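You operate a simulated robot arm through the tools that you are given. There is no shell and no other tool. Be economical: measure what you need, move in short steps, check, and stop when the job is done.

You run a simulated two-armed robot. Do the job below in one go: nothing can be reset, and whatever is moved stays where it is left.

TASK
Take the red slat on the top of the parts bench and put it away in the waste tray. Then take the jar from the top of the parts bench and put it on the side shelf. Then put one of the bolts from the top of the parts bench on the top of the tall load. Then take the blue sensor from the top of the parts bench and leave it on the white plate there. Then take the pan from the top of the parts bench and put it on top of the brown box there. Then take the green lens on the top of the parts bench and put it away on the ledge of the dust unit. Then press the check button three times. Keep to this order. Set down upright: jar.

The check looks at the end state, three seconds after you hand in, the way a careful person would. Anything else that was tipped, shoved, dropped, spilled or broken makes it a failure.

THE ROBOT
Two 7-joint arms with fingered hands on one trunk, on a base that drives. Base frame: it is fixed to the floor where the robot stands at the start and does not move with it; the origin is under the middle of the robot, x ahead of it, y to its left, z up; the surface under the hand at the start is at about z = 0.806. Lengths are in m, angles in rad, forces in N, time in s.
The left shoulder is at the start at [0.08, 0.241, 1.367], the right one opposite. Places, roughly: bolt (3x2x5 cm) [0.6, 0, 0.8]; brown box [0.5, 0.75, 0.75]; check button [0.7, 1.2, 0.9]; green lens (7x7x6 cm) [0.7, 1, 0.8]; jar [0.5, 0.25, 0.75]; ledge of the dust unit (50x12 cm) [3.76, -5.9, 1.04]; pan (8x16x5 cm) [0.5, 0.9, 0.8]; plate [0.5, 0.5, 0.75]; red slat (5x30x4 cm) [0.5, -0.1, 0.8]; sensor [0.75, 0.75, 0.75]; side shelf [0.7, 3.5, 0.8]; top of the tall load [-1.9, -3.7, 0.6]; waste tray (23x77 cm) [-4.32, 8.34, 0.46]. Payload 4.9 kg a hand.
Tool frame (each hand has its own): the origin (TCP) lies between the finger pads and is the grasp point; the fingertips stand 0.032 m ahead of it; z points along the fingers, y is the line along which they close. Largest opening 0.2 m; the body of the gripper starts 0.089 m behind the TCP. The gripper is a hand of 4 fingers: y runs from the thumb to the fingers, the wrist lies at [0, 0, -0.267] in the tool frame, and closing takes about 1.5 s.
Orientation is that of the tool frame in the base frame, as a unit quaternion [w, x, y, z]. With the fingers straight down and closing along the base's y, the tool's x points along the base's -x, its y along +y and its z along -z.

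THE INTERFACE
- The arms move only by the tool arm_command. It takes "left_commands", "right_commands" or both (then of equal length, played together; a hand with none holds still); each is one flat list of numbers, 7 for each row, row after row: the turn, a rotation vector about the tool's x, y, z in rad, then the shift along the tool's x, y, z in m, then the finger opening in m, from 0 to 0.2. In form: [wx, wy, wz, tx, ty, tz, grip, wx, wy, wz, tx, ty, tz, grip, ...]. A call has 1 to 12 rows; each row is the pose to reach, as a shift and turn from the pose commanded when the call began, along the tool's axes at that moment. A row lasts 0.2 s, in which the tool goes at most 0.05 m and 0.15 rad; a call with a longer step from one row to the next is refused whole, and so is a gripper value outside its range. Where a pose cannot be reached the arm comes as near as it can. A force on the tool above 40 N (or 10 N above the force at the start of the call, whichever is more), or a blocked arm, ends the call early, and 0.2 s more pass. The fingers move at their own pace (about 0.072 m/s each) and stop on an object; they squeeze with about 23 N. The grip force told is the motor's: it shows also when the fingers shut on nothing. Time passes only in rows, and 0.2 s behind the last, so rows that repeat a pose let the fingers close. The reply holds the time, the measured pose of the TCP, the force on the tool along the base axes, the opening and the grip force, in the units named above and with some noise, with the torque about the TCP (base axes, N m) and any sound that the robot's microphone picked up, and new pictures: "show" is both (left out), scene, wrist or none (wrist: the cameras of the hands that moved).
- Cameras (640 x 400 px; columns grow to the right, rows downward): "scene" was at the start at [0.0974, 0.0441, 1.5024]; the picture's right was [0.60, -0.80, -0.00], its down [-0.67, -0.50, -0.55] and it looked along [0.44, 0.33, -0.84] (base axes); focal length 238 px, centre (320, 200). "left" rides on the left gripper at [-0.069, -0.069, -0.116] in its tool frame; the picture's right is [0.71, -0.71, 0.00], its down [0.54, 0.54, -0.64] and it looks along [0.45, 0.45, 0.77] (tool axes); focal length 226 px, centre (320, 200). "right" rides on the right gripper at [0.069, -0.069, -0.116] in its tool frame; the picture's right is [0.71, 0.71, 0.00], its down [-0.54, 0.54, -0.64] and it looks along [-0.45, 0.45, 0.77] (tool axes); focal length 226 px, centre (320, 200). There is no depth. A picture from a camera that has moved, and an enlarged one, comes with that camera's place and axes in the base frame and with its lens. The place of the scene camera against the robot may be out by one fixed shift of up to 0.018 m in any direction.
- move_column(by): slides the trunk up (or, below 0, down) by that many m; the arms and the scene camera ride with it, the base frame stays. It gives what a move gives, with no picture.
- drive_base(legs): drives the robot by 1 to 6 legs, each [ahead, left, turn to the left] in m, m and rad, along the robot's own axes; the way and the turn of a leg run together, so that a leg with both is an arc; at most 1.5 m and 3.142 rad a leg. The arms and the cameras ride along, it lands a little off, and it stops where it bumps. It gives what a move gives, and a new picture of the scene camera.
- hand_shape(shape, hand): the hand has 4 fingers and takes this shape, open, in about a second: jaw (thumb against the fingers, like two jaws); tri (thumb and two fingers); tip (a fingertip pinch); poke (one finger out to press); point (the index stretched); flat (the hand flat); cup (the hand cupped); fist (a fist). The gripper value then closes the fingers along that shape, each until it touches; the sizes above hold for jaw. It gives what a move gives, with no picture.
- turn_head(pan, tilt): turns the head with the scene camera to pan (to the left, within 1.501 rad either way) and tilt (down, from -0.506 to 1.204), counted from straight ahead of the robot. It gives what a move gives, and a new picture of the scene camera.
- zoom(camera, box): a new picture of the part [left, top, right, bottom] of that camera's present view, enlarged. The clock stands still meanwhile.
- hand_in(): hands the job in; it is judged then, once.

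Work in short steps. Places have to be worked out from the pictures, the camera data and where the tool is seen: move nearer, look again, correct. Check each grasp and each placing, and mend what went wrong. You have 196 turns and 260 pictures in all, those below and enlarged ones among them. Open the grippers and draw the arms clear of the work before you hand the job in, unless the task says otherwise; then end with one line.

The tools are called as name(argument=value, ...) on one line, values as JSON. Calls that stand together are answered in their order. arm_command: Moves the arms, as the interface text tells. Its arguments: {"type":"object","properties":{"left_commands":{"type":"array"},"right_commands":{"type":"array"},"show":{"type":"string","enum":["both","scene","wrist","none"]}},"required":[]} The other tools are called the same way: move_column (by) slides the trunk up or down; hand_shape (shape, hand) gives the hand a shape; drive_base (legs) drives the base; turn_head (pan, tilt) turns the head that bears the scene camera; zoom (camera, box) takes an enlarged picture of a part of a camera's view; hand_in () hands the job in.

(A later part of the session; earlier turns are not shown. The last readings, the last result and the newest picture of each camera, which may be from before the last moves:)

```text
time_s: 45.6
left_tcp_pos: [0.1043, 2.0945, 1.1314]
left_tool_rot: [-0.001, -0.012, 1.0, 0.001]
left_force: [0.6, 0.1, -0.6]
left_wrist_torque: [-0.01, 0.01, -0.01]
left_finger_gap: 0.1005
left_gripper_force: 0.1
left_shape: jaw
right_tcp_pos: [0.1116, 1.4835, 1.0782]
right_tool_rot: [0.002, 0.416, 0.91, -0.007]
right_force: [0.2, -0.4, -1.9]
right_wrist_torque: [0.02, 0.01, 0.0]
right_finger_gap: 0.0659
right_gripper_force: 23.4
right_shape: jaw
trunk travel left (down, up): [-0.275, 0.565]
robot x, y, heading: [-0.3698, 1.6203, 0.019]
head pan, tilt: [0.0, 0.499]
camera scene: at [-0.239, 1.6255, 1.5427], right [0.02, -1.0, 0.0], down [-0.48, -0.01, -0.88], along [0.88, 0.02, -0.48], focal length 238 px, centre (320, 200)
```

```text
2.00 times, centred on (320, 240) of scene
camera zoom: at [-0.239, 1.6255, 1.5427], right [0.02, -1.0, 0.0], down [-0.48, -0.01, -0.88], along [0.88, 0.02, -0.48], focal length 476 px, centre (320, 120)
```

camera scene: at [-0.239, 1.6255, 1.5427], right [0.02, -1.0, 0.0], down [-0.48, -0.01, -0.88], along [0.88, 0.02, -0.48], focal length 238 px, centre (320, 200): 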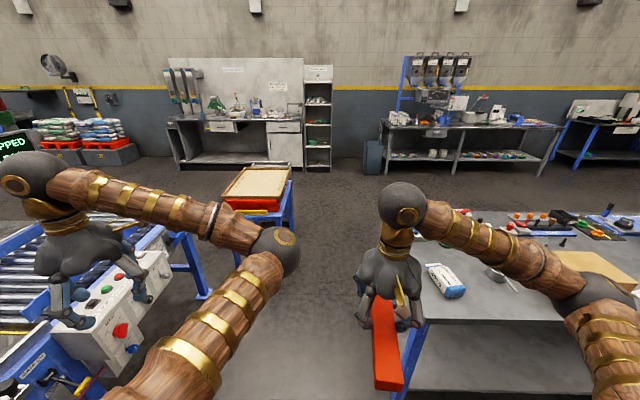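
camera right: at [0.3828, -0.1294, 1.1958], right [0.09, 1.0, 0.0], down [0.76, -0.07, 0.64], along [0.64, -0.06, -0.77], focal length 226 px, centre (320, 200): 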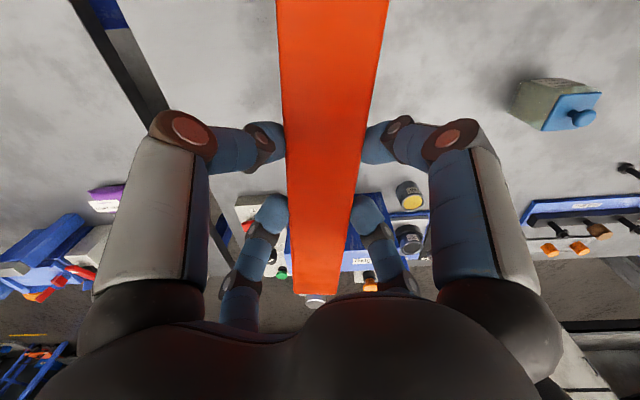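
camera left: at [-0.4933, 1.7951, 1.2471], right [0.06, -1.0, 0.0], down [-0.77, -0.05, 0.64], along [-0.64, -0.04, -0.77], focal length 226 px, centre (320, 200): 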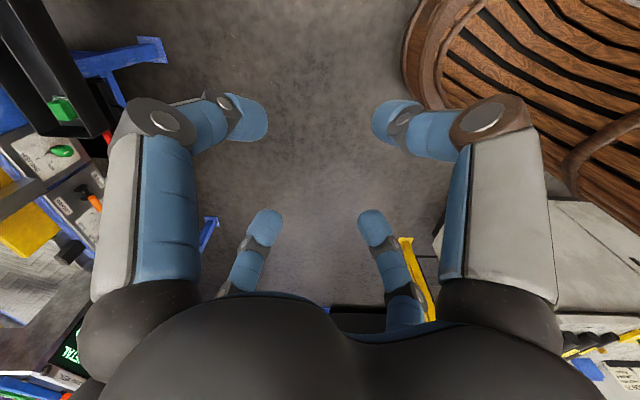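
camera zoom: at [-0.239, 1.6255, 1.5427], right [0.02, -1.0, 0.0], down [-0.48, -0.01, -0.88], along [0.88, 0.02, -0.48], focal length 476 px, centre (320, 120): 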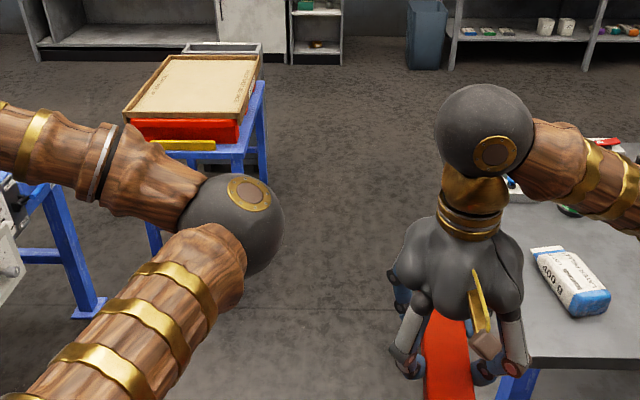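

Measured: stand about x 1.39–2.05, y 1.96–2.36, top z≈0.5; bench end y≈1.27, x≤1.0. The diagonal gap is ~0.8 m and passable. I'll raise the trunk and go through carefully.

move_column(by=0.15)

drive_base(legs=[[0.9, 0.08, -0.02]])

```text
time_s: 47.3
left_tcp_pos: [0.1045, 2.0944, 1.2813]
left_tool_rot: [0.0, -0.013, 1.0, 0.001]
left_force: [0.9, 0.1, 0.3]
left_wrist_torque: [0.03, 0.0, -0.02]
left_finger_gap: 0.1006
left_gripper_force: 0.1
left_shape: jaw
right_tcp_pos: [0.112, 1.4837, 1.2277]
right_tool_rot: [0.001, 0.417, 0.909, -0.008]
right_force: [-1.0, 0.4, -2.7]
right_wrist_torque: [-0.03, 0.04, 0.03]
right_finger_gap: 0.0658
right_gripper_force: 22.9
right_shape: jaw
trunk travel left (down, up): [-0.425, 0.415]
robot x, y, heading: [-0.371, 1.6255, 0.018]
head pan, tilt: [0.0, 0.499]
```

```text
time_s: 52.0
left_tcp_pos: [1.0042, 2.1749, 1.2828]
left_tool_rot: [0.0, -0.005, 1.0, 0.0]
left_force: [-1.0, -0.7, 0.5]
left_wrist_torque: [-0.03, -0.02, -0.01]
left_finger_gap: 0.1003
left_gripper_force: 0.1
left_shape: jaw
right_tcp_pos: [1.0023, 1.5651, 1.2281]
right_tool_rot: [0.003, 0.423, 0.906, -0.008]
right_force: [-0.2, -0.5, -1.8]
right_wrist_torque: [-0.01, 0.04, 0.02]
right_finger_gap: 0.0661
right_gripper_force: 22.8
right_shape: jaw
trunk travel left (down, up): [-0.425, 0.415]
robot x, y, heading: [0.5228, 1.7123, 0.002]
head pan, tilt: [0.0, 0.499]
camera scene: at [0.6532, 1.7109, 1.6928], right [0.0, -1.0, 0.0], down [-0.48, 0.0, -0.88], along [0.88, 0.0, -0.48], focal length 238 px, centre (320, 200)
```

scene: 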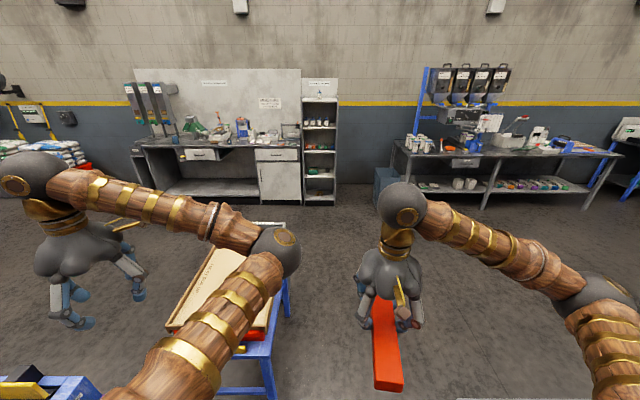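

Stand position confirmed (legs at y≈1.97, x 1.36–1.87). I'll go on past it.

drive_base(legs=[[0.65, -0.11, 0], [0.65, -0.12, 0], [0.7, 0.0, 0]])

turn_head(pan=1.3, tilt=0.3)

```text
time_s: 62.3
left_tcp_pos: [2.9862, 1.9228, 1.2818]
left_tool_rot: [0.0, 0.002, 1.0, 0.001]
left_force: [-0.3, -0.3, 0.9]
left_wrist_torque: [0.05, -0.02, 0.0]
left_finger_gap: 0.1002
left_gripper_force: 0.1
left_shape: jaw
right_tcp_pos: [2.9762, 1.3133, 1.2281]
right_tool_rot: [0.003, 0.428, 0.904, -0.008]
right_force: [-0.4, -0.3, -2.1]
right_wrist_torque: [-0.05, 0.0, 0.02]
right_finger_gap: 0.0659
right_gripper_force: 23.1
right_shape: jaw
trunk travel left (down, up): [-0.425, 0.415]
robot x, y, heading: [2.4969, 1.4656, -0.012]
head pan, tilt: [0.0, 0.499]
camera scene: at [2.629, 1.4636, 1.6929], right [-0.01, -1.0, 0.0], down [-0.48, 0.01, -0.88], along [0.88, -0.01, -0.48], focal length 238 px, centre (320, 200)
```

scene: 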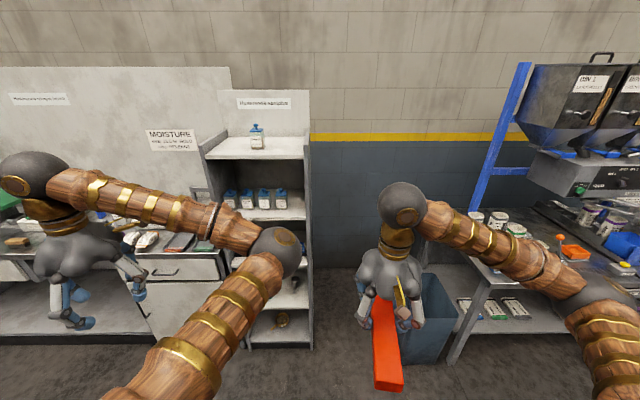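

```text
time_s: 63.8
left_tcp_pos: [2.9857, 1.9217, 1.2818]
left_tool_rot: [0.0, 0.002, 1.0, 0.0]
left_force: [0.0, 0.0, -0.3]
left_wrist_torque: [0.05, 0.02, 0.03]
left_finger_gap: 0.1003
left_gripper_force: 0.1
left_shape: jaw
right_tcp_pos: [2.9769, 1.3122, 1.2278]
right_tool_rot: [0.003, 0.429, 0.903, -0.008]
right_force: [0.2, 0.5, -1.4]
right_wrist_torque: [-0.01, 0.01, -0.01]
right_finger_gap: 0.0659
right_gripper_force: 22.7
right_shape: jaw
trunk travel left (down, up): [-0.425, 0.415]
robot x, y, heading: [2.497, 1.4606, -0.015]
head pan, tilt: [1.3, 0.3]
camera scene: at [2.5653, 1.5542, 1.7112], right [0.96, -0.28, 0.0], down [-0.08, -0.28, -0.96], along [0.27, 0.92, -0.3], focal length 238 px, centre (320, 200)
```

scene: 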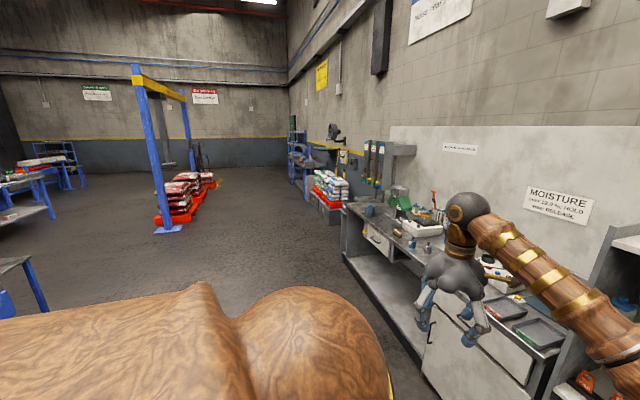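

The way north is wide open. I'll back off the lab bench, turn north, and advance to about (2.3, 4).

drive_base(legs=[[-0.2, 0, 0], [0, 0, 1.585], [1.5, 0, 0], [1.0, 0, 0], [0, 0, 0.8]])

turn_head(pan=0.5, tilt=0.3)

```text
time_s: 71.5
left_tcp_pos: [1.8178, 2.2111, 1.2783]
left_tool_rot: [-0.001, 0.722, -0.692, 0.002]
left_force: [0.0, 1.1, -0.6]
left_wrist_torque: [-0.04, -0.05, 0.03]
left_finger_gap: 0.1002
left_gripper_force: 0.1
left_shape: jaw
right_tcp_pos: [2.4273, 2.2292, 1.2273]
right_tool_rot: [0.008, -0.357, 0.934, -0.006]
right_force: [0.1, 0.4, -2.5]
right_wrist_torque: [-0.02, -0.05, -0.01]
right_finger_gap: 0.066
right_gripper_force: 23.6
right_shape: jaw
trunk travel left (down, up): [-0.425, 0.415]
robot x, y, heading: [2.3014, 1.7395, 1.607]
head pan, tilt: [1.3, 0.3]
stopped in leg 3: the robot was blocked; the commanded pose is now the measured one
camera scene: at [2.2163, 1.7989, 1.7107], right [0.23, 0.97, 0.0], down [0.29, -0.07, -0.95], along [-0.93, 0.22, -0.3], focal length 238 px, centre (320, 200)
```

scene: 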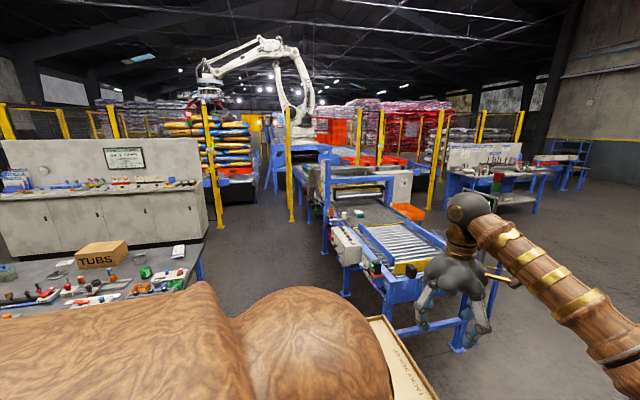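

```text
time_s: 72.6
left_tcp_pos: [1.8222, 2.2088, 1.2812]
left_tool_rot: [0.0, 0.721, -0.693, 0.0]
left_force: [0.0, -0.2, -0.4]
left_wrist_torque: [0.0, -0.05, 0.0]
left_finger_gap: 0.1001
left_gripper_force: 0.0
left_shape: jaw
right_tcp_pos: [2.4325, 2.2271, 1.2281]
right_tool_rot: [0.006, -0.356, 0.934, -0.004]
right_force: [-0.6, 0.2, -2.3]
right_wrist_torque: [-0.02, 0.0, 0.0]
right_finger_gap: 0.0659
right_gripper_force: 22.8
right_shape: jaw
trunk travel left (down, up): [-0.425, 0.415]
robot x, y, heading: [2.3066, 1.7449, 1.602]
head pan, tilt: [0.499, 0.3]
camera scene: at [2.265, 1.8545, 1.7112], right [0.86, 0.51, 0.0], down [0.15, -0.25, -0.96], along [-0.49, 0.82, -0.3], focal length 238 px, centre (320, 200)
```

scene: 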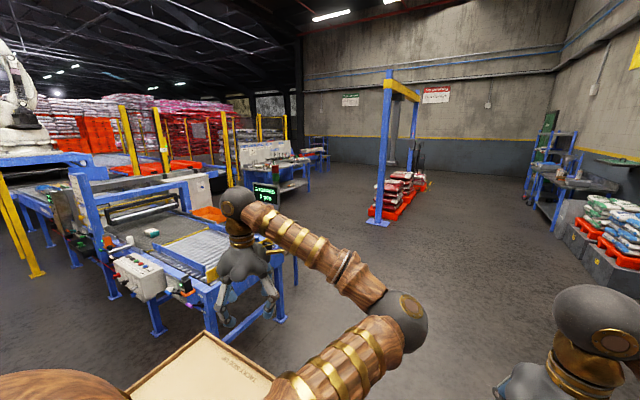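

The base touched the stand's corner. I'll back off, shift right, and pass with more room.

drive_base(legs=[[-0.12, 0, 0], [0, -0.45, 0], [1.5, 0, 0], [0.6, 0, 0]])

```text
time_s: 86.3
left_tcp_pos: [2.1237, 4.2084, 1.2822]
left_tool_rot: [-0.001, 0.735, -0.678, 0.0]
left_force: [-0.9, -0.2, 0.4]
left_wrist_torque: [0.0, -0.02, 0.0]
left_finger_gap: 0.1003
left_gripper_force: 0.0
left_shape: jaw
right_tcp_pos: [2.7328, 4.2511, 1.2275]
right_tool_rot: [0.008, -0.376, 0.927, -0.003]
right_force: [-0.2, -0.6, -2.4]
right_wrist_torque: [0.0, -0.02, 0.0]
right_finger_gap: 0.0658
right_gripper_force: 22.5
right_shape: jaw
trunk travel left (down, up): [-0.425, 0.415]
robot x, y, heading: [2.629, 3.7597, 1.645]
head pan, tilt: [0.499, 0.3]
camera scene: at [2.582, 3.8713, 1.7113], right [0.84, 0.54, 0.0], down [0.16, -0.25, -0.96], along [-0.52, 0.8, -0.3], focal length 238 px, centre (320, 200)
```

scene: 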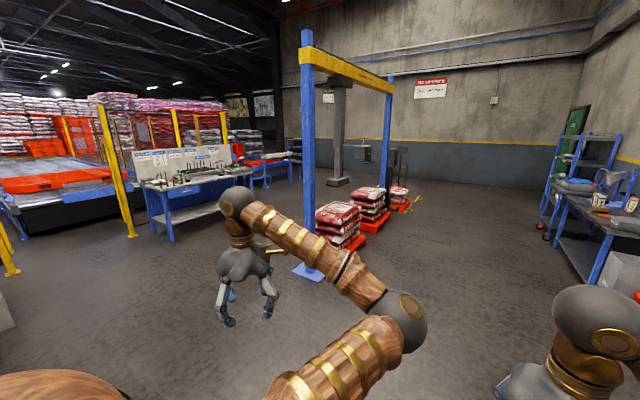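

Open floor ahead. I'll head northwest, passing between the gantry (1.04, 5.9) and the side shelf.

drive_base(legs=[[0, 0, 0.99], [1.3, 0, 0], [1.2, 0, 0]])

turn_head(pan=-0.2, tilt=0.3)

```text
time_s: 100.9
left_tcp_pos: [-0.1729, 4.8192, 1.2819]
left_tool_rot: [-0.001, 0.967, -0.254, 0.0]
left_force: [0.7, 0.4, 0.2]
left_wrist_torque: [0.02, 0.0, 0.01]
left_finger_gap: 0.0999
left_gripper_force: 0.0
left_shape: jaw
right_tcp_pos: [0.1317, 5.3467, 1.2275]
right_tool_rot: [-0.007, 0.766, -0.643, -0.001]
right_force: [-0.1, -0.1, -1.8]
right_wrist_torque: [-0.01, -0.03, -0.01]
right_finger_gap: 0.0658
right_gripper_force: 23.1
right_shape: jaw
trunk travel left (down, up): [-0.425, 0.415]
robot x, y, heading: [0.4761, 4.9849, 2.625]
head pan, tilt: [0.499, 0.3]
camera scene: at [0.3677, 5.0011, 1.7112], right [0.02, 1.0, 0.0], down [0.3, -0.01, -0.96], along [-0.96, 0.02, -0.3], focal length 238 px, centre (320, 200)
```

scene: 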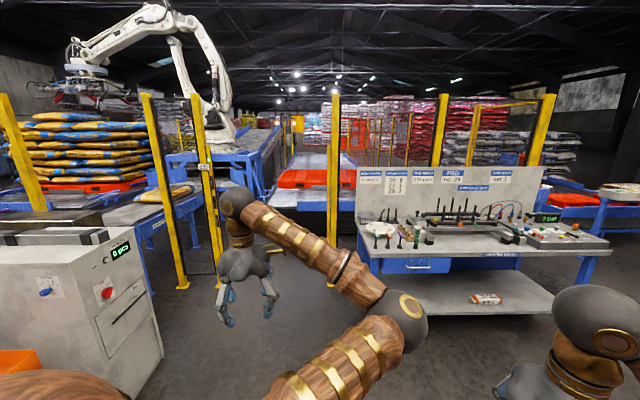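

```text
time_s: 102.0
left_tcp_pos: [-0.1737, 4.8189, 1.2821]
left_tool_rot: [-0.001, 0.967, -0.254, 0.0]
left_force: [0.1, 0.1, -0.8]
left_wrist_torque: [0.02, 0.01, 0.03]
left_finger_gap: 0.1003
left_gripper_force: 0.1
left_shape: jaw
right_tcp_pos: [0.132, 5.3476, 1.2278]
right_tool_rot: [-0.008, 0.766, -0.643, -0.001]
right_force: [0.4, 0.7, -3.0]
right_wrist_torque: [0.02, -0.02, 0.0]
right_finger_gap: 0.0658
right_gripper_force: 23.1
right_shape: jaw
trunk travel left (down, up): [-0.425, 0.415]
robot x, y, heading: [0.4759, 4.9842, 2.622]
head pan, tilt: [-0.201, 0.3]
camera scene: at [0.3905, 5.0608, 1.7112], right [0.66, 0.75, 0.0], down [0.22, -0.19, -0.96], along [-0.72, 0.63, -0.3], focal length 238 px, centre (320, 200)
```

scene: 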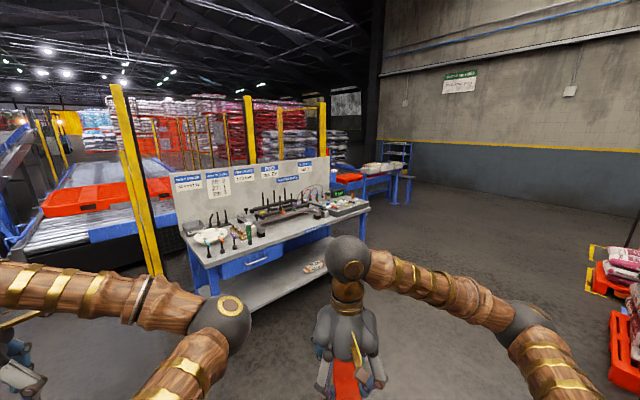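

The tool bench spans y≈5.7–7.8 at x≈−1.75; the tray is behind it. I'll drive round its north end.

drive_base(legs=[[0, 0, -0.78], [1.5, 0, 0], [1.5, 0, 0], [0, 0, 1.2]])

turn_head(pan=0.1, tilt=0.35)

```text
time_s: 121.1
left_tcp_pos: [-0.8666, 7.3787, 1.2815]
left_tool_rot: [0.0, 0.999, -0.043, -0.001]
left_force: [0.9, 0.2, 0.0]
left_wrist_torque: [0.01, -0.04, -0.01]
left_finger_gap: 0.1002
left_gripper_force: 0.1
left_shape: jaw
right_tcp_pos: [-0.8061, 7.986, 1.2282]
right_tool_rot: [-0.007, 0.885, -0.466, -0.001]
right_force: [-0.2, -0.2, -2.6]
right_wrist_torque: [0.0, -0.01, 0.0]
right_finger_gap: 0.0657
right_gripper_force: 23.0
right_shape: jaw
trunk travel left (down, up): [-0.425, 0.415]
robot x, y, heading: [-0.342, 7.7918, 3.05]
head pan, tilt: [-0.201, 0.3]
camera scene: at [-0.4505, 7.8275, 1.7111], right [0.29, 0.96, 0.0], down [0.28, -0.09, -0.96], along [-0.91, 0.28, -0.3], focal length 238 px, centre (320, 200)
```

scene: 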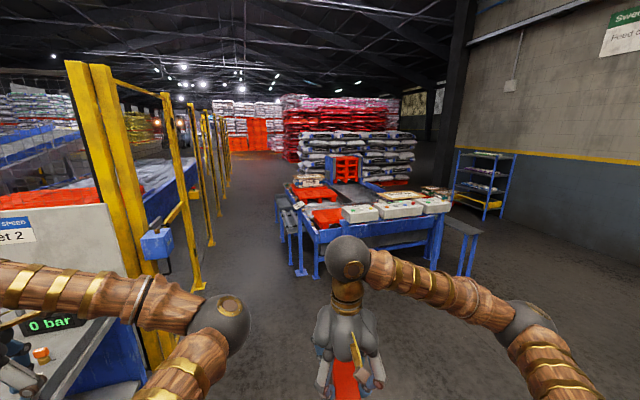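

```text
time_s: 121.9
left_tcp_pos: [-0.8662, 7.3782, 1.2814]
left_tool_rot: [-0.001, 0.999, -0.044, 0.001]
left_force: [0.3, -0.5, -0.3]
left_wrist_torque: [0.01, 0.0, -0.01]
left_finger_gap: 0.1002
left_gripper_force: 0.1
left_shape: jaw
right_tcp_pos: [-0.8055, 7.9852, 1.2278]
right_tool_rot: [-0.007, 0.885, -0.466, -0.002]
right_force: [0.0, -0.3, -2.4]
right_wrist_torque: [0.04, 0.0, 0.02]
right_finger_gap: 0.0655
right_gripper_force: 23.0
right_shape: jaw
trunk travel left (down, up): [-0.425, 0.415]
robot x, y, heading: [-0.3425, 7.7953, 3.052]
head pan, tilt: [0.099, 0.351]
camera scene: at [-0.4543, 7.7993, 1.7064], right [-0.01, 1.0, 0.0], down [0.34, 0.0, -0.94], along [-0.94, -0.01, -0.34], focal length 238 px, centre (320, 200)
```

scene: 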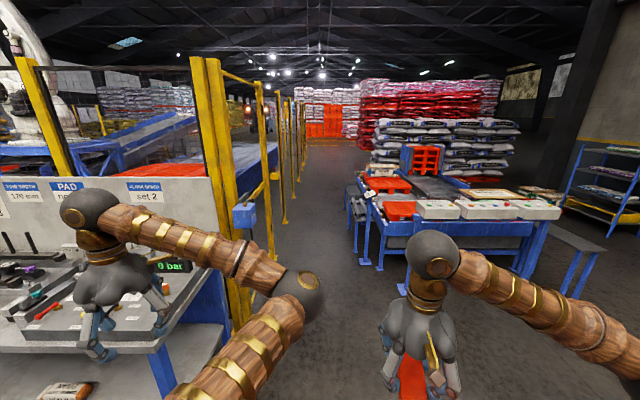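

Target projects to about (354,192), the grey thing on the left side of the blue table. I'll enlarge it.

zoom(camera="scene", box=[310, 130, 470, 230])

```text
4.00 times, centred on (390, 180) of scene
camera zoom: at [-0.4543, 7.7993, 1.7064], right [-0.01, 1.0, 0.0], down [0.34, 0.0, -0.94], along [-0.94, -0.01, -0.34], focal length 952 px, centre (40, 280)
```

zoom: 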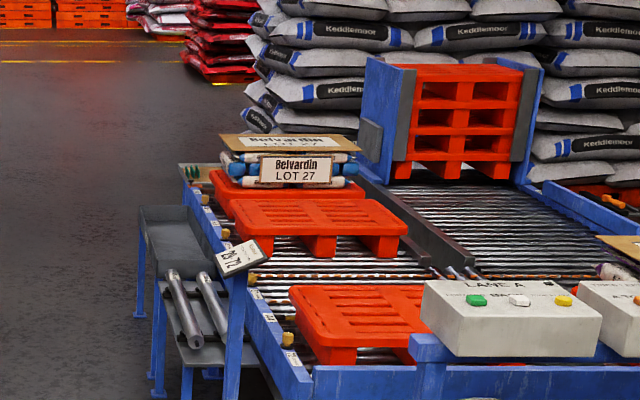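

The walled grey tray is beside the line; there's a ~1 m aisle (y 7.2–8.2) along it. I'll face north and strafe west in stages.

drive_base(legs=[[0, 0, -1.48], [0, 1.5, 0], [0, 1.2, 0]])

turn_head(pan=0.9, tilt=0.6)

```text
time_s: 138.9
left_tcp_pos: [-3.5703, 8.2237, 1.2825]
left_tool_rot: [0.0, 0.718, -0.696, 0.0]
left_force: [-0.4, -0.3, -1.0]
left_wrist_torque: [-0.01, 0.04, -0.03]
left_finger_gap: 0.1001
left_gripper_force: 0.0
left_shape: jaw
right_tcp_pos: [-2.9601, 8.2358, 1.2284]
right_tool_rot: [0.008, -0.353, 0.936, -0.004]
right_force: [-0.3, 0.0, -2.4]
right_wrist_torque: [-0.04, -0.03, 0.0]
right_finger_gap: 0.0655
right_gripper_force: 22.9
right_shape: jaw
trunk travel left (down, up): [-0.425, 0.415]
robot x, y, heading: [-3.0944, 7.752, 1.596]
head pan, tilt: [0.099, 0.351]
camera scene: at [-3.0949, 7.8771, 1.7064], right [0.99, 0.13, 0.0], down [0.04, -0.34, -0.94], along [-0.12, 0.93, -0.34], focal length 238 px, centre (320, 200)
```

scene: 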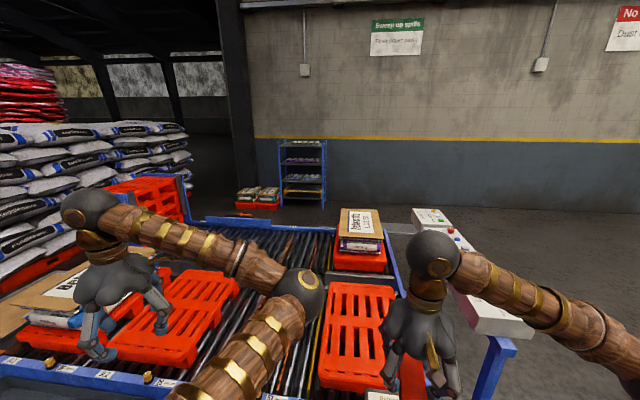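

```text
time_s: 140.0
left_tcp_pos: [-3.5699, 8.2235, 1.2814]
left_tool_rot: [0.0, 0.718, -0.697, 0.0]
left_force: [0.8, 0.9, 0.1]
left_wrist_torque: [-0.01, 0.0, 0.0]
left_finger_gap: 0.1
left_gripper_force: 0.1
left_shape: jaw
right_tcp_pos: [-2.9596, 8.2361, 1.2284]
right_tool_rot: [0.007, -0.352, 0.936, -0.003]
right_force: [-0.3, 0.6, -1.9]
right_wrist_torque: [0.02, -0.01, 0.04]
right_finger_gap: 0.0651
right_gripper_force: 23.4
right_shape: jaw
trunk travel left (down, up): [-0.425, 0.415]
robot x, y, heading: [-3.0943, 7.7486, 1.596]
head pan, tilt: [0.901, 0.6]
camera scene: at [-3.1543, 7.8379, 1.6837], right [0.6, 0.8, 0.0], down [0.45, -0.34, -0.83], along [-0.66, 0.5, -0.56], focal length 238 px, centre (320, 200)
```

scene: 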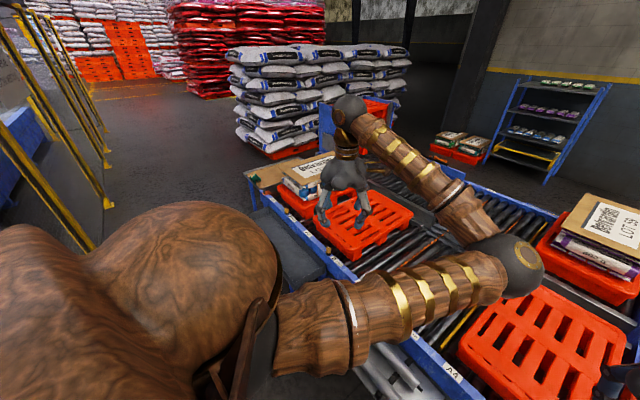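

The tray is at the left of the line. I'll strafe the last 1.35 m west and look down on it.

drive_base(legs=[[0, 1.35, -0.025]])

turn_head(pan=0.0, tilt=0.95)

```text
time_s: 146.8
left_tcp_pos: [-4.9063, 8.2153, 1.2813]
left_tool_rot: [0.0, 0.711, -0.704, -0.001]
left_force: [-0.4, -0.3, 0.2]
left_wrist_torque: [0.0, 0.02, -0.01]
left_finger_gap: 0.1003
left_gripper_force: 0.0
left_shape: jaw
right_tcp_pos: [-4.2961, 8.2136, 1.2276]
right_tool_rot: [0.007, -0.341, 0.94, -0.004]
right_force: [0.6, 0.1, -2.7]
right_wrist_torque: [-0.02, 0.02, -0.02]
right_finger_gap: 0.0652
right_gripper_force: 23.3
right_shape: jaw
trunk travel left (down, up): [-0.425, 0.415]
robot x, y, heading: [-4.4407, 7.7306, 1.576]
head pan, tilt: [0.901, 0.6]
camera scene: at [-4.4997, 7.8197, 1.6837], right [0.62, 0.79, 0.0], down [0.44, -0.35, -0.83], along [-0.65, 0.51, -0.56], focal length 238 px, centre (320, 200)
```

scene: 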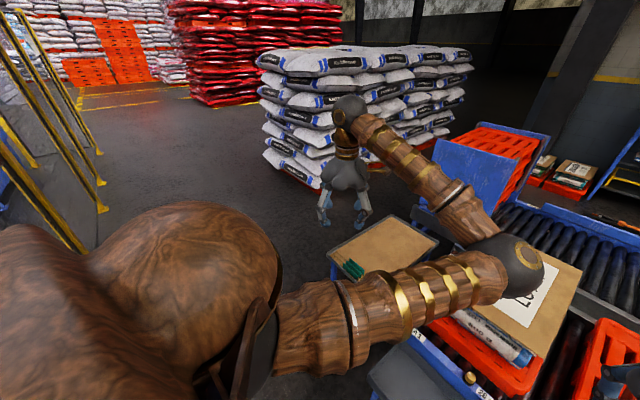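

```text
time_s: 148.0
left_tcp_pos: [-4.907, 8.2158, 1.282]
left_tool_rot: [-0.001, 0.71, -0.704, 0.0]
left_force: [-0.7, 0.0, -0.5]
left_wrist_torque: [-0.01, 0.0, -0.02]
left_finger_gap: 0.1003
left_gripper_force: 0.1
left_shape: jaw
right_tcp_pos: [-4.2977, 8.2134, 1.2274]
right_tool_rot: [0.008, -0.341, 0.94, -0.004]
right_force: [0.5, -0.1, -1.4]
right_wrist_torque: [-0.02, 0.0, -0.01]
right_finger_gap: 0.0654
right_gripper_force: 23.2
right_shape: jaw
trunk travel left (down, up): [-0.425, 0.415]
robot x, y, heading: [-4.4425, 7.7322, 1.575]
head pan, tilt: [0.0, 0.949]
camera scene: at [-4.431, 7.8377, 1.6553], right [1.0, 0.0, 0.0], down [0.0, -0.81, -0.58], along [0.0, 0.58, -0.81], focal length 238 px, centre (320, 200)
```

scene: 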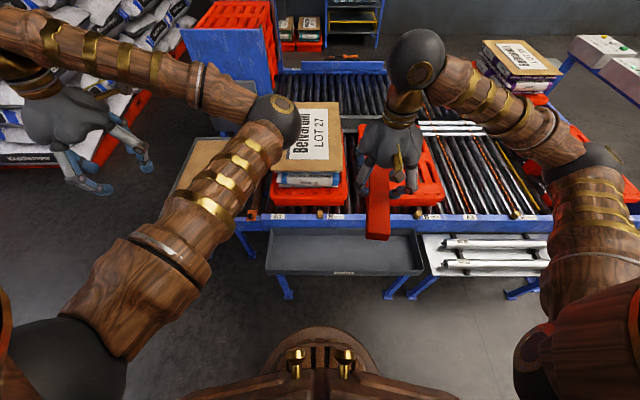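

Tray rim is about x −4.70…−3.93, y 8.22…8.46, z≈0.52. I'll turn the slat 90° to lie along the tray, moving the left arm outward at the same time.

arm_command(right_commands=[0, 0, -0.143, 0, 0, 0, 0, 0, 0, -0.286, 0, 0, 0, 0, 0, 0, -0.429, 0, 0, 0, 0, 0, 0, -0.571, 0, 0, 0, 0, 0, 0, -0.714, 0, 0, 0, 0, 0, 0, -0.857, 0, 0, 0, 0, 0, 0, -1.0, 0, 0, 0, 0, 0, 0, -1.143, 0, 0, 0, 0, 0, 0, -1.286, 0, 0, 0, 0, 0, 0, -1.428, 0, 0, 0, 0, 0, 0, -1.571, 0, 0, 0, 0], left_commands=[0, 0, 0, 0, 0.014, 0, 0.1, 0, 0, 0, 0, 0.028, 0, 0.1, 0, 0, 0, 0, 0.042, 0, 0.1, 0, 0, 0, 0, 0.056, 0, 0.1, 0, 0, 0, 0, 0.07, 0, 0.1, 0, 0, 0, 0, 0.084, 0, 0.1, 0, 0, 0, 0, 0.098, 0, 0.1, 0, 0, 0, 0, 0.112, 0, 0.1, 0, 0, 0, 0, 0.126, 0, 0.1, 0, 0, 0, 0, 0.14, 0, 0.1, 0, 0, 0, 0, 0.15, 0, 0.1], show="scene")

```text
time_s: 150.4
left_tcp_pos: [-5.0577, 8.2155, 1.2816]
left_tool_rot: [0.0, 0.71, -0.704, 0.0]
left_force: [1.1, 0.2, 0.2]
left_wrist_torque: [-0.01, -0.01, -0.01]
left_finger_gap: 0.1004
left_gripper_force: 0.0
left_shape: jaw
right_tcp_pos: [-4.2964, 8.2151, 1.2274]
right_tool_rot: [-0.003, 0.906, -0.423, 0.008]
right_force: [0.2, -0.3, -3.0]
right_wrist_torque: [0.02, 0.01, -0.02]
right_finger_gap: 0.0651
right_gripper_force: 22.7
right_shape: jaw
trunk travel left (down, up): [-0.425, 0.415]
robot x, y, heading: [-4.4427, 7.7325, 1.574]
head pan, tilt: [0.0, 0.949]
camera scene: at [-4.4317, 7.8377, 1.6553], right [1.0, 0.0, 0.0], down [0.0, -0.81, -0.58], along [0.0, 0.58, -0.81], focal length 238 px, centre (320, 200)
```

scene: 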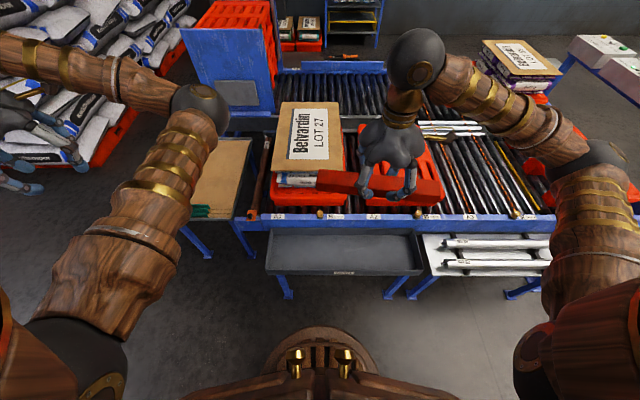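

Slat is aligned with the tray. I'll lower the trunk by 0.3 and look.

move_column(by=-0.35)

arm_command(right_commands=[0, 0, 0, -0.0375, -0.0165, 0, 0, 0, 0, 0, -0.075, -0.033, 0, 0], show="both")

```text
time_s: 153.8
left_tcp_pos: [-5.056, 8.2143, 0.9322]
left_tool_rot: [0.0, 0.71, -0.704, 0.001]
left_force: [0.3, -0.2, -0.1]
left_wrist_torque: [-0.01, 0.02, -0.01]
left_finger_gap: 0.1003
left_gripper_force: 0.0
left_shape: jaw
right_tcp_pos: [-4.2958, 8.2123, 0.8772]
right_tool_rot: [-0.002, 0.906, -0.423, 0.008]
right_force: [-0.3, 0.6, -3.2]
right_wrist_torque: [0.0, 0.01, 0.02]
right_finger_gap: 0.065
right_gripper_force: 22.7
right_shape: jaw
trunk travel left (down, up): [-0.075, 0.765]
robot x, y, heading: [-4.4392, 7.7313, 1.575]
head pan, tilt: [0.0, 0.949]
```

```text
time_s: 154.4
left_tcp_pos: [-5.0565, 8.2147, 0.9314]
left_tool_rot: [0.0, 0.71, -0.704, 0.0]
left_force: [0.4, 0.2, 0.6]
left_wrist_torque: [0.01, 0.0, 0.01]
left_finger_gap: 0.1004
left_gripper_force: 0.1
left_shape: jaw
right_tcp_pos: [-4.3187, 8.2935, 0.8769]
right_tool_rot: [-0.002, 0.906, -0.424, 0.008]
right_force: [-0.2, 0.1, -2.3]
right_wrist_torque: [-0.02, -0.03, -0.01]
right_finger_gap: 0.0651
right_gripper_force: 23.4
right_shape: jaw
trunk travel left (down, up): [-0.075, 0.765]
robot x, y, heading: [-4.445, 7.732, 1.573]
head pan, tilt: [0.0, 0.949]
camera scene: at [-4.4314, 7.8382, 1.3052], right [1.0, 0.0, 0.0], down [0.0, -0.81, -0.58], along [0.0, 0.58, -0.81], focal length 238 px, centre (320, 200)
camera right: at [-4.2236, 8.2844, 0.9956], right [-0.09, -1.0, 0.0], down [-0.77, 0.07, 0.63], along [-0.63, 0.05, -0.78], focal length 226 px, centre (320, 200)
```

scene: 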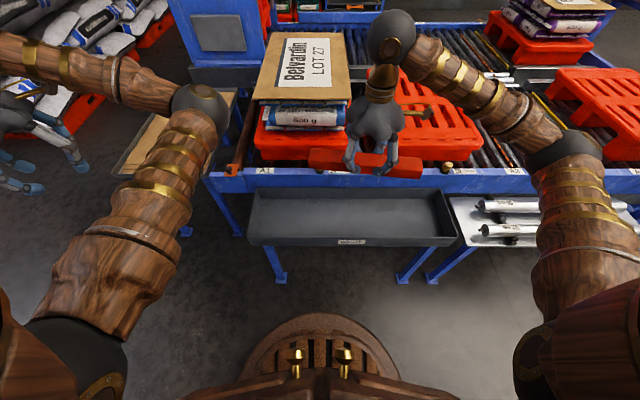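
right: 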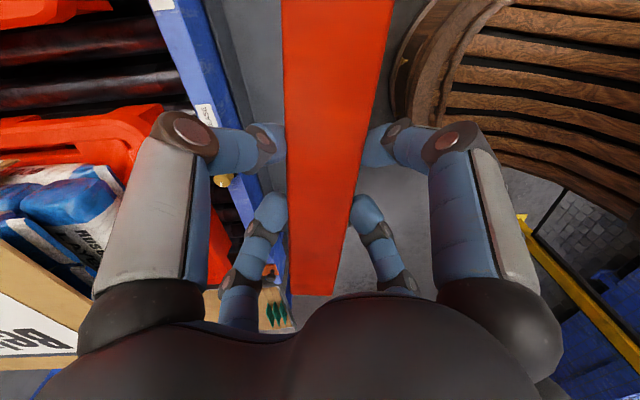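

Tray rim z≈0.495–0.52 with the slat above its front half. I'll lower by 0.26 and look.

arm_command(right_commands=[0, 0, 0, 0, 0, 0.05, 0, 0, 0, 0, 0, 0, 0.1, 0, 0, 0, 0, 0, 0, 0.15, 0, 0, 0, 0, 0, 0, 0.2, 0, 0, 0, 0, 0, 0, 0.25, 0, 0, 0, 0, 0, 0, 0.29, 0], show="both")

```text
time_s: 155.8
left_tcp_pos: [-5.0554, 8.2157, 0.9309]
left_tool_rot: [-0.001, 0.71, -0.704, 0.001]
left_force: [-0.3, 0.3, -0.1]
left_wrist_torque: [0.02, -0.03, 0.02]
left_finger_gap: 0.0999
left_gripper_force: 0.0
left_shape: jaw
right_tcp_pos: [-4.3157, 8.292, 0.5861]
right_tool_rot: [-0.002, 0.906, -0.423, 0.008]
right_force: [0.5, -1.1, -2.8]
right_wrist_torque: [0.01, -0.01, 0.0]
right_finger_gap: 0.0649
right_gripper_force: 23.1
right_shape: jaw
trunk travel left (down, up): [-0.075, 0.765]
robot x, y, heading: [-4.441, 7.7361, 1.576]
head pan, tilt: [0.0, 0.949]
camera scene: at [-4.431, 7.8378, 1.3053], right [1.0, 0.0, 0.0], down [0.0, -0.81, -0.58], along [0.0, 0.58, -0.81], focal length 238 px, centre (320, 200)
camera right: at [-4.2198, 8.2834, 0.7041], right [-0.09, -1.0, 0.0], down [-0.77, 0.07, 0.63], along [-0.63, 0.05, -0.78], focal length 226 px, centre (320, 200)
```

scene: 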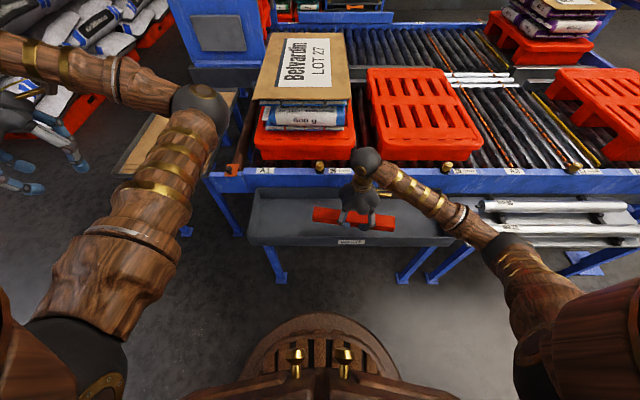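
right: 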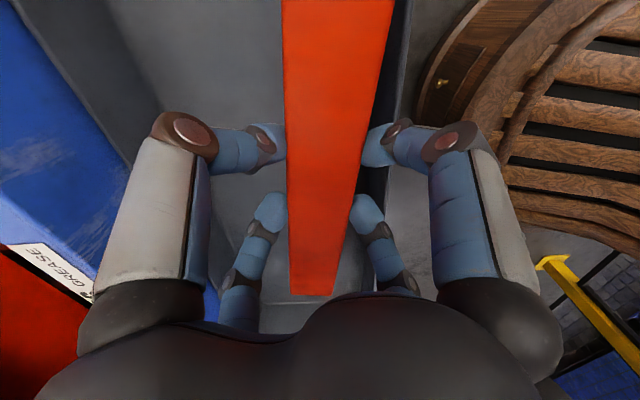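

The slat is near the front rim. I'll shift 4 cm north to centre it and go down a bit more.

arm_command(right_commands=[0, 0, 0, -0.031, -0.026, 0, 0, 0, 0, 0, -0.031, -0.026, 0.03, 0], show="both")

zoom(camera="scene", box=[240, 120, 480, 270])

```text
time_s: 156.4
left_tcp_pos: [-5.0553, 8.2144, 0.9335]
left_tool_rot: [0.0, 0.71, -0.704, -0.001]
left_force: [0.6, -0.7, 0.2]
left_wrist_torque: [0.02, -0.01, -0.02]
left_finger_gap: 0.1002
left_gripper_force: 0.0
left_shape: jaw
right_tcp_pos: [-4.3133, 8.3311, 0.5571]
right_tool_rot: [-0.002, 0.906, -0.424, 0.007]
right_force: [0.9, -0.5, -1.4]
right_wrist_torque: [0.01, 0.02, 0.02]
right_finger_gap: 0.0648
right_gripper_force: 23.2
right_shape: jaw
trunk travel left (down, up): [-0.075, 0.765]
robot x, y, heading: [-4.4412, 7.7304, 1.575]
head pan, tilt: [0.0, 0.949]
camera scene: at [-4.4306, 7.837, 1.3054], right [1.0, 0.0, 0.0], down [0.0, -0.81, -0.58], along [0.0, 0.58, -0.81], focal length 238 px, centre (320, 200)
camera right: at [-4.2183, 8.3237, 0.6758], right [-0.09, -1.0, 0.0], down [-0.77, 0.07, 0.63], along [-0.63, 0.06, -0.78], focal length 226 px, centre (320, 200)
```

scene: 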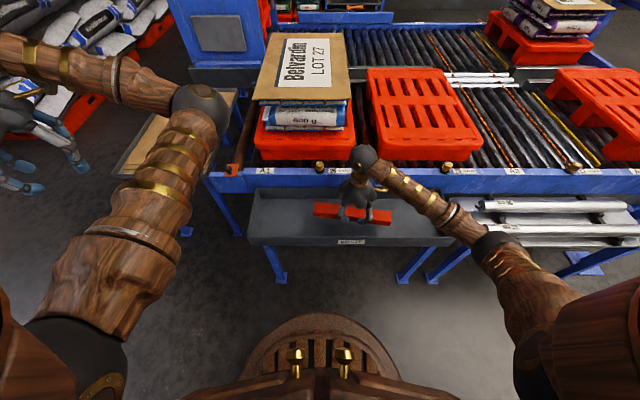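
right: 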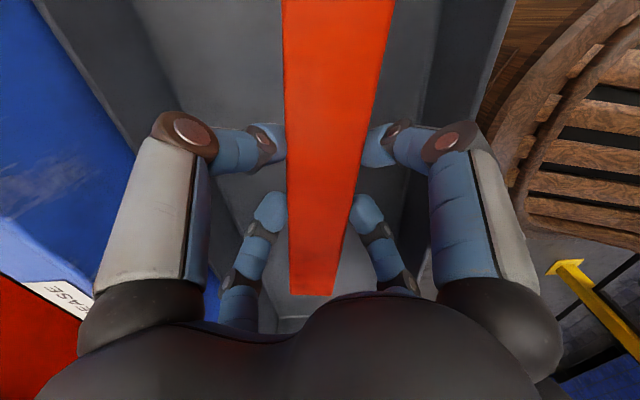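

```text
2.67 times, centred on (360, 195) of scene
camera zoom: at [-4.4306, 7.837, 1.3054], right [1.0, 0.0, 0.0], down [0.0, -0.81, -0.58], along [0.0, 0.58, -0.81], focal length 634 px, centre (213, 213)
```

zoom: 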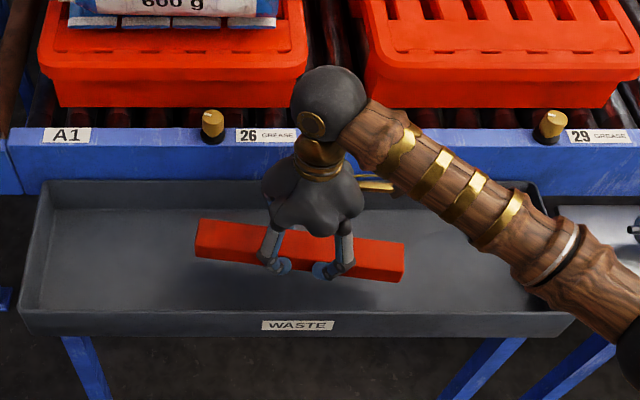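

It's the WASTE tray and the slat is centred. I'll lower slowly toward its floor.

arm_command(right_commands=[0, 0, 0, 0, 0, 0.015, 0, 0, 0, 0, 0, 0, 0.025, 0, 0, 0, 0, 0, 0, 0.035, 0, 0, 0, 0, 0, 0, 0.045, 0, 0, 0, 0, 0, 0, 0.05, 0], show="wrist")

zoom(camera="scene", box=[240, 120, 480, 270])

```text
time_s: 157.6
left_tcp_pos: [-5.0561, 8.2152, 0.9324]
left_tool_rot: [-0.001, 0.71, -0.705, 0.001]
left_force: [0.1, 0.5, 0.7]
left_wrist_torque: [-0.04, -0.01, 0.0]
left_finger_gap: 0.1004
left_gripper_force: 0.0
left_shape: jaw
right_tcp_pos: [-4.3133, 8.3312, 0.506]
right_tool_rot: [-0.001, 0.906, -0.423, 0.008]
right_force: [0.1, 0.1, -1.9]
right_wrist_torque: [-0.01, -0.04, 0.01]
right_finger_gap: 0.0645
right_gripper_force: 23.3
right_shape: jaw
trunk travel left (down, up): [-0.075, 0.765]
robot x, y, heading: [-4.4439, 7.7346, 1.572]
head pan, tilt: [0.0, 0.949]
camera right: at [-4.2174, 8.3229, 0.6252], right [-0.09, -1.0, 0.0], down [-0.77, 0.07, 0.63], along [-0.63, 0.05, -0.78], focal length 226 px, centre (320, 200)
```

right: 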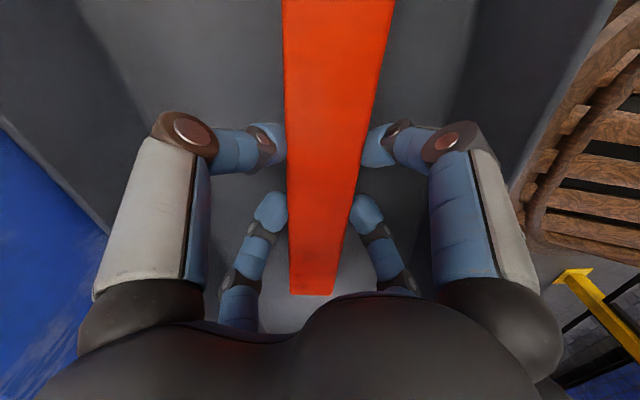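

```text
2.67 times, centred on (360, 195) of scene
camera zoom: at [-4.4311, 7.8376, 1.3053], right [1.0, 0.0, 0.0], down [0.0, -0.81, -0.58], along [0.0, 0.58, -0.81], focal length 634 px, centre (213, 213)
```

zoom: 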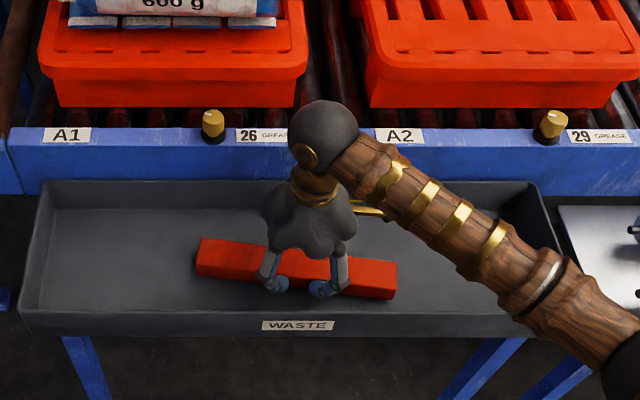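

Still weight-only (no contact). I'll lower in 5 mm steps and watch the force.

arm_command(right_commands=[0, 0, 0, 0, 0, 0.007, 0, 0, 0, 0, 0, 0, 0.014, 0, 0, 0, 0, 0, 0, 0.02, 0, 0, 0, 0, 0, 0, 0.025, 0], show="none")

```text
time_s: 158.3
left_tcp_pos: [-5.0569, 8.2146, 0.9334]
left_tool_rot: [-0.001, 0.71, -0.704, 0.001]
left_force: [0.7, 0.1, -1.0]
left_wrist_torque: [-0.01, 0.02, 0.04]
left_finger_gap: 0.1003
left_gripper_force: 0.1
left_shape: jaw
right_tcp_pos: [-4.3142, 8.3318, 0.4967]
right_tool_rot: [-0.006, 0.905, -0.424, 0.004]
right_force: [-0.9, -7.7, 34.3]
right_wrist_torque: [-0.38, -0.12, 0.07]
right_finger_gap: 0.0664
right_gripper_force: 23.3
right_shape: jaw
trunk travel left (down, up): [-0.075, 0.765]
robot x, y, heading: [-4.4418, 7.7304, 1.575]
head pan, tilt: [0.0, 0.949]
stopped in row 3 (right hand): the force on the tool passed its limit at 48 N (the readings are from after the stop); the commanded pose is now the measured one
```

Contact with the floor. I'll ease up slightly, open the fingers, and withdraw upward.

arm_command(right_commands=[0, 0, 0, 0, 0, -0.004, 0.067, 0, 0, 0, 0, 0, -0.004, 0.1, 0, 0, 0, 0, 0, -0.004, 0.12, 0, 0, 0, 0, 0, -0.004, 0.12, 0, 0, 0, 0, 0, -0.03, 0.12, 0, 0, 0, 0, 0, -0.07, 0.12, 0, 0, 0, 0, 0, -0.12, 0.12, 0, 0, 0, 0, 0, -0.17, 0.12, 0, 0, 0, 0, 0, -0.22, 0.12, 0, 0, 0, 0, 0, -0.27, 0.12, 0, 0, 0, 0, 0, -0.32, 0.12, 0, 0, 0, 0, 0, -0.36, 0.12], show="scene")

zoom(camera="scene", box=[240, 120, 480, 270])

```text
time_s: 160.9
left_tcp_pos: [-5.0569, 8.2145, 0.9317]
left_tool_rot: [-0.001, 0.71, -0.704, 0.0]
left_force: [0.7, -0.5, 0.9]
left_wrist_torque: [0.04, -0.04, 0.0]
left_finger_gap: 0.1002
left_gripper_force: 0.0
left_shape: jaw
right_tcp_pos: [-4.3194, 8.3316, 0.853]
right_tool_rot: [-0.005, 0.906, -0.422, 0.005]
right_force: [-0.2, -0.4, 0.3]
right_wrist_torque: [0.02, 0.01, -0.01]
right_finger_gap: 0.1196
right_gripper_force: 0.2
right_shape: jaw
trunk travel left (down, up): [-0.075, 0.765]
robot x, y, heading: [-4.4424, 7.7329, 1.576]
head pan, tilt: [0.0, 0.949]
camera scene: at [-4.4316, 7.8369, 1.3052], right [1.0, 0.0, 0.0], down [0.0, -0.81, -0.58], along [0.0, 0.58, -0.81], focal length 238 px, centre (320, 200)
```

scene: 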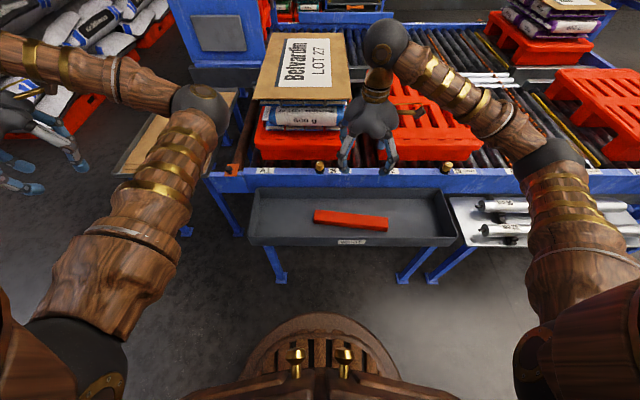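

```text
2.67 times, centred on (360, 195) of scene
camera zoom: at [-4.4316, 7.8369, 1.3052], right [1.0, 0.0, 0.0], down [0.0, -0.81, -0.58], along [0.0, 0.58, -0.81], focal length 634 px, centre (213, 213)
```

zoom: 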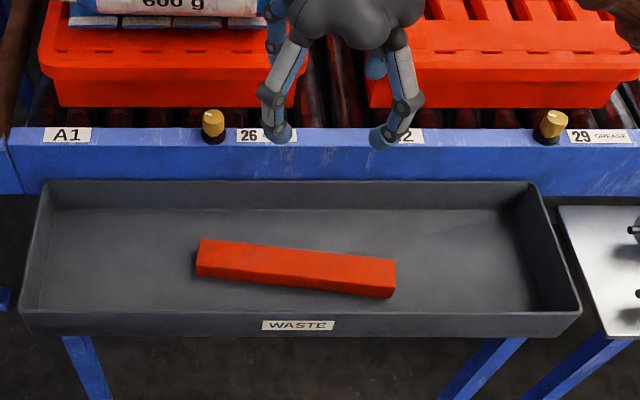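

Slat lies in the tray. I'll raise the trunk and drive back along the same route for the jar.

move_column(by=0.35)

drive_base(legs=[[0, -1.5, 0], [0, -1.5, 0], [0, -1.15, 0], [0, 0, -2.85]])

```text
time_s: 164.3
left_tcp_pos: [-5.0562, 8.216, 1.2821]
left_tool_rot: [-0.001, 0.71, -0.704, 0.001]
left_force: [-0.3, -0.4, 0.5]
left_wrist_torque: [0.0, -0.02, -0.03]
left_finger_gap: 0.1002
left_gripper_force: 0.1
left_shape: jaw
right_tcp_pos: [-4.3178, 8.3316, 1.2033]
right_tool_rot: [-0.005, 0.906, -0.423, 0.005]
right_force: [0.8, -0.6, -0.1]
right_wrist_torque: [0.03, -0.02, -0.03]
right_finger_gap: 0.1194
right_gripper_force: 0.1
right_shape: jaw
trunk travel left (down, up): [-0.425, 0.415]
robot x, y, heading: [-4.4397, 7.733, 1.569]
head pan, tilt: [0.0, 0.949]
```

```text
time_s: 191.1
left_tcp_pos: [0.4731, 7.59, 1.2828]
left_tool_rot: [-0.001, 0.577, 0.817, 0.0]
left_force: [1.3, -0.4, 0.3]
left_wrist_torque: [0.0, -0.01, 0.02]
left_finger_gap: 0.1001
left_gripper_force: 0.1
left_shape: jaw
right_tcp_pos: [-0.1874, 7.24, 1.2037]
right_tool_rot: [-0.005, 0.269, 0.963, -0.005]
right_force: [0.4, -0.3, 1.3]
right_wrist_torque: [0.03, 0.01, 0.02]
right_finger_gap: 0.1194
right_gripper_force: 0.0
right_shape: jaw
trunk travel left (down, up): [-0.425, 0.415]
robot x, y, heading: [-0.2681, 7.8436, -1.24]
head pan, tilt: [0.0, 0.949]
camera scene: at [-0.2201, 7.7515, 1.6553], right [-0.95, -0.33, 0.0], down [-0.27, 0.77, -0.58], along [0.19, -0.55, -0.81], focal length 238 px, centre (320, 200)
```

scene: 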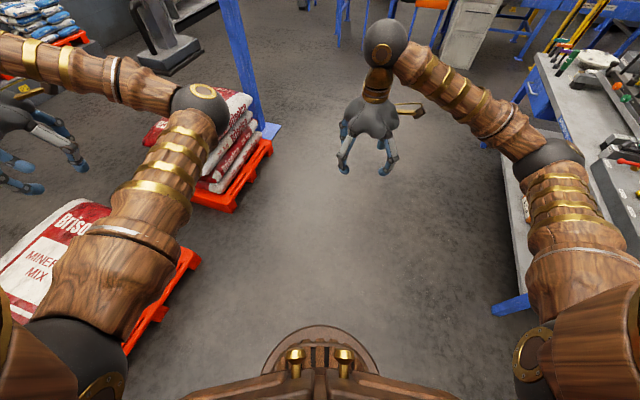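

Path between tool bench and pallets is clear. I continue south, then east round the conveyor end.

drive_base(legs=[[0, 0, -0.1], [1.5, 0, 0], [1.4, 0, 0], [0, 0, 0.78], [1.4, 0, 0]])

```text
time_s: 214.1
left_tcp_pos: [2.3446, 4.5491, 1.2833]
left_tool_rot: [0.001, 0.285, 0.959, -0.002]
left_force: [-0.3, -0.9, 0.9]
left_wrist_torque: [0.01, 0.0, 0.02]
left_finger_gap: 0.1
left_gripper_force: 0.1
left_shape: jaw
right_tcp_pos: [2.0339, 3.8698, 1.2048]
right_tool_rot: [-0.003, -0.055, 0.998, -0.006]
right_force: [-0.5, -0.5, 0.1]
right_wrist_torque: [0.01, 0.02, -0.01]
right_finger_gap: 0.1193
right_gripper_force: 0.0
right_shape: jaw
trunk travel left (down, up): [-0.425, 0.415]
robot x, y, heading: [1.6029, 4.303, -0.58]
head pan, tilt: [0.0, 0.949]
camera scene: at [1.7003, 4.2494, 1.6553], right [-0.55, -0.83, 0.0], down [-0.68, 0.45, -0.58], along [0.49, -0.32, -0.81], focal length 238 px, centre (320, 200)
```

scene: 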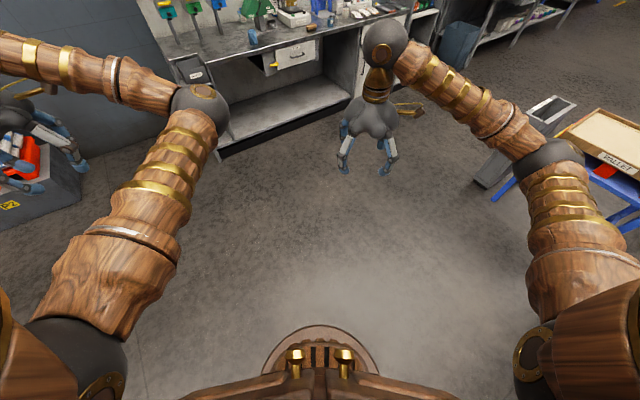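

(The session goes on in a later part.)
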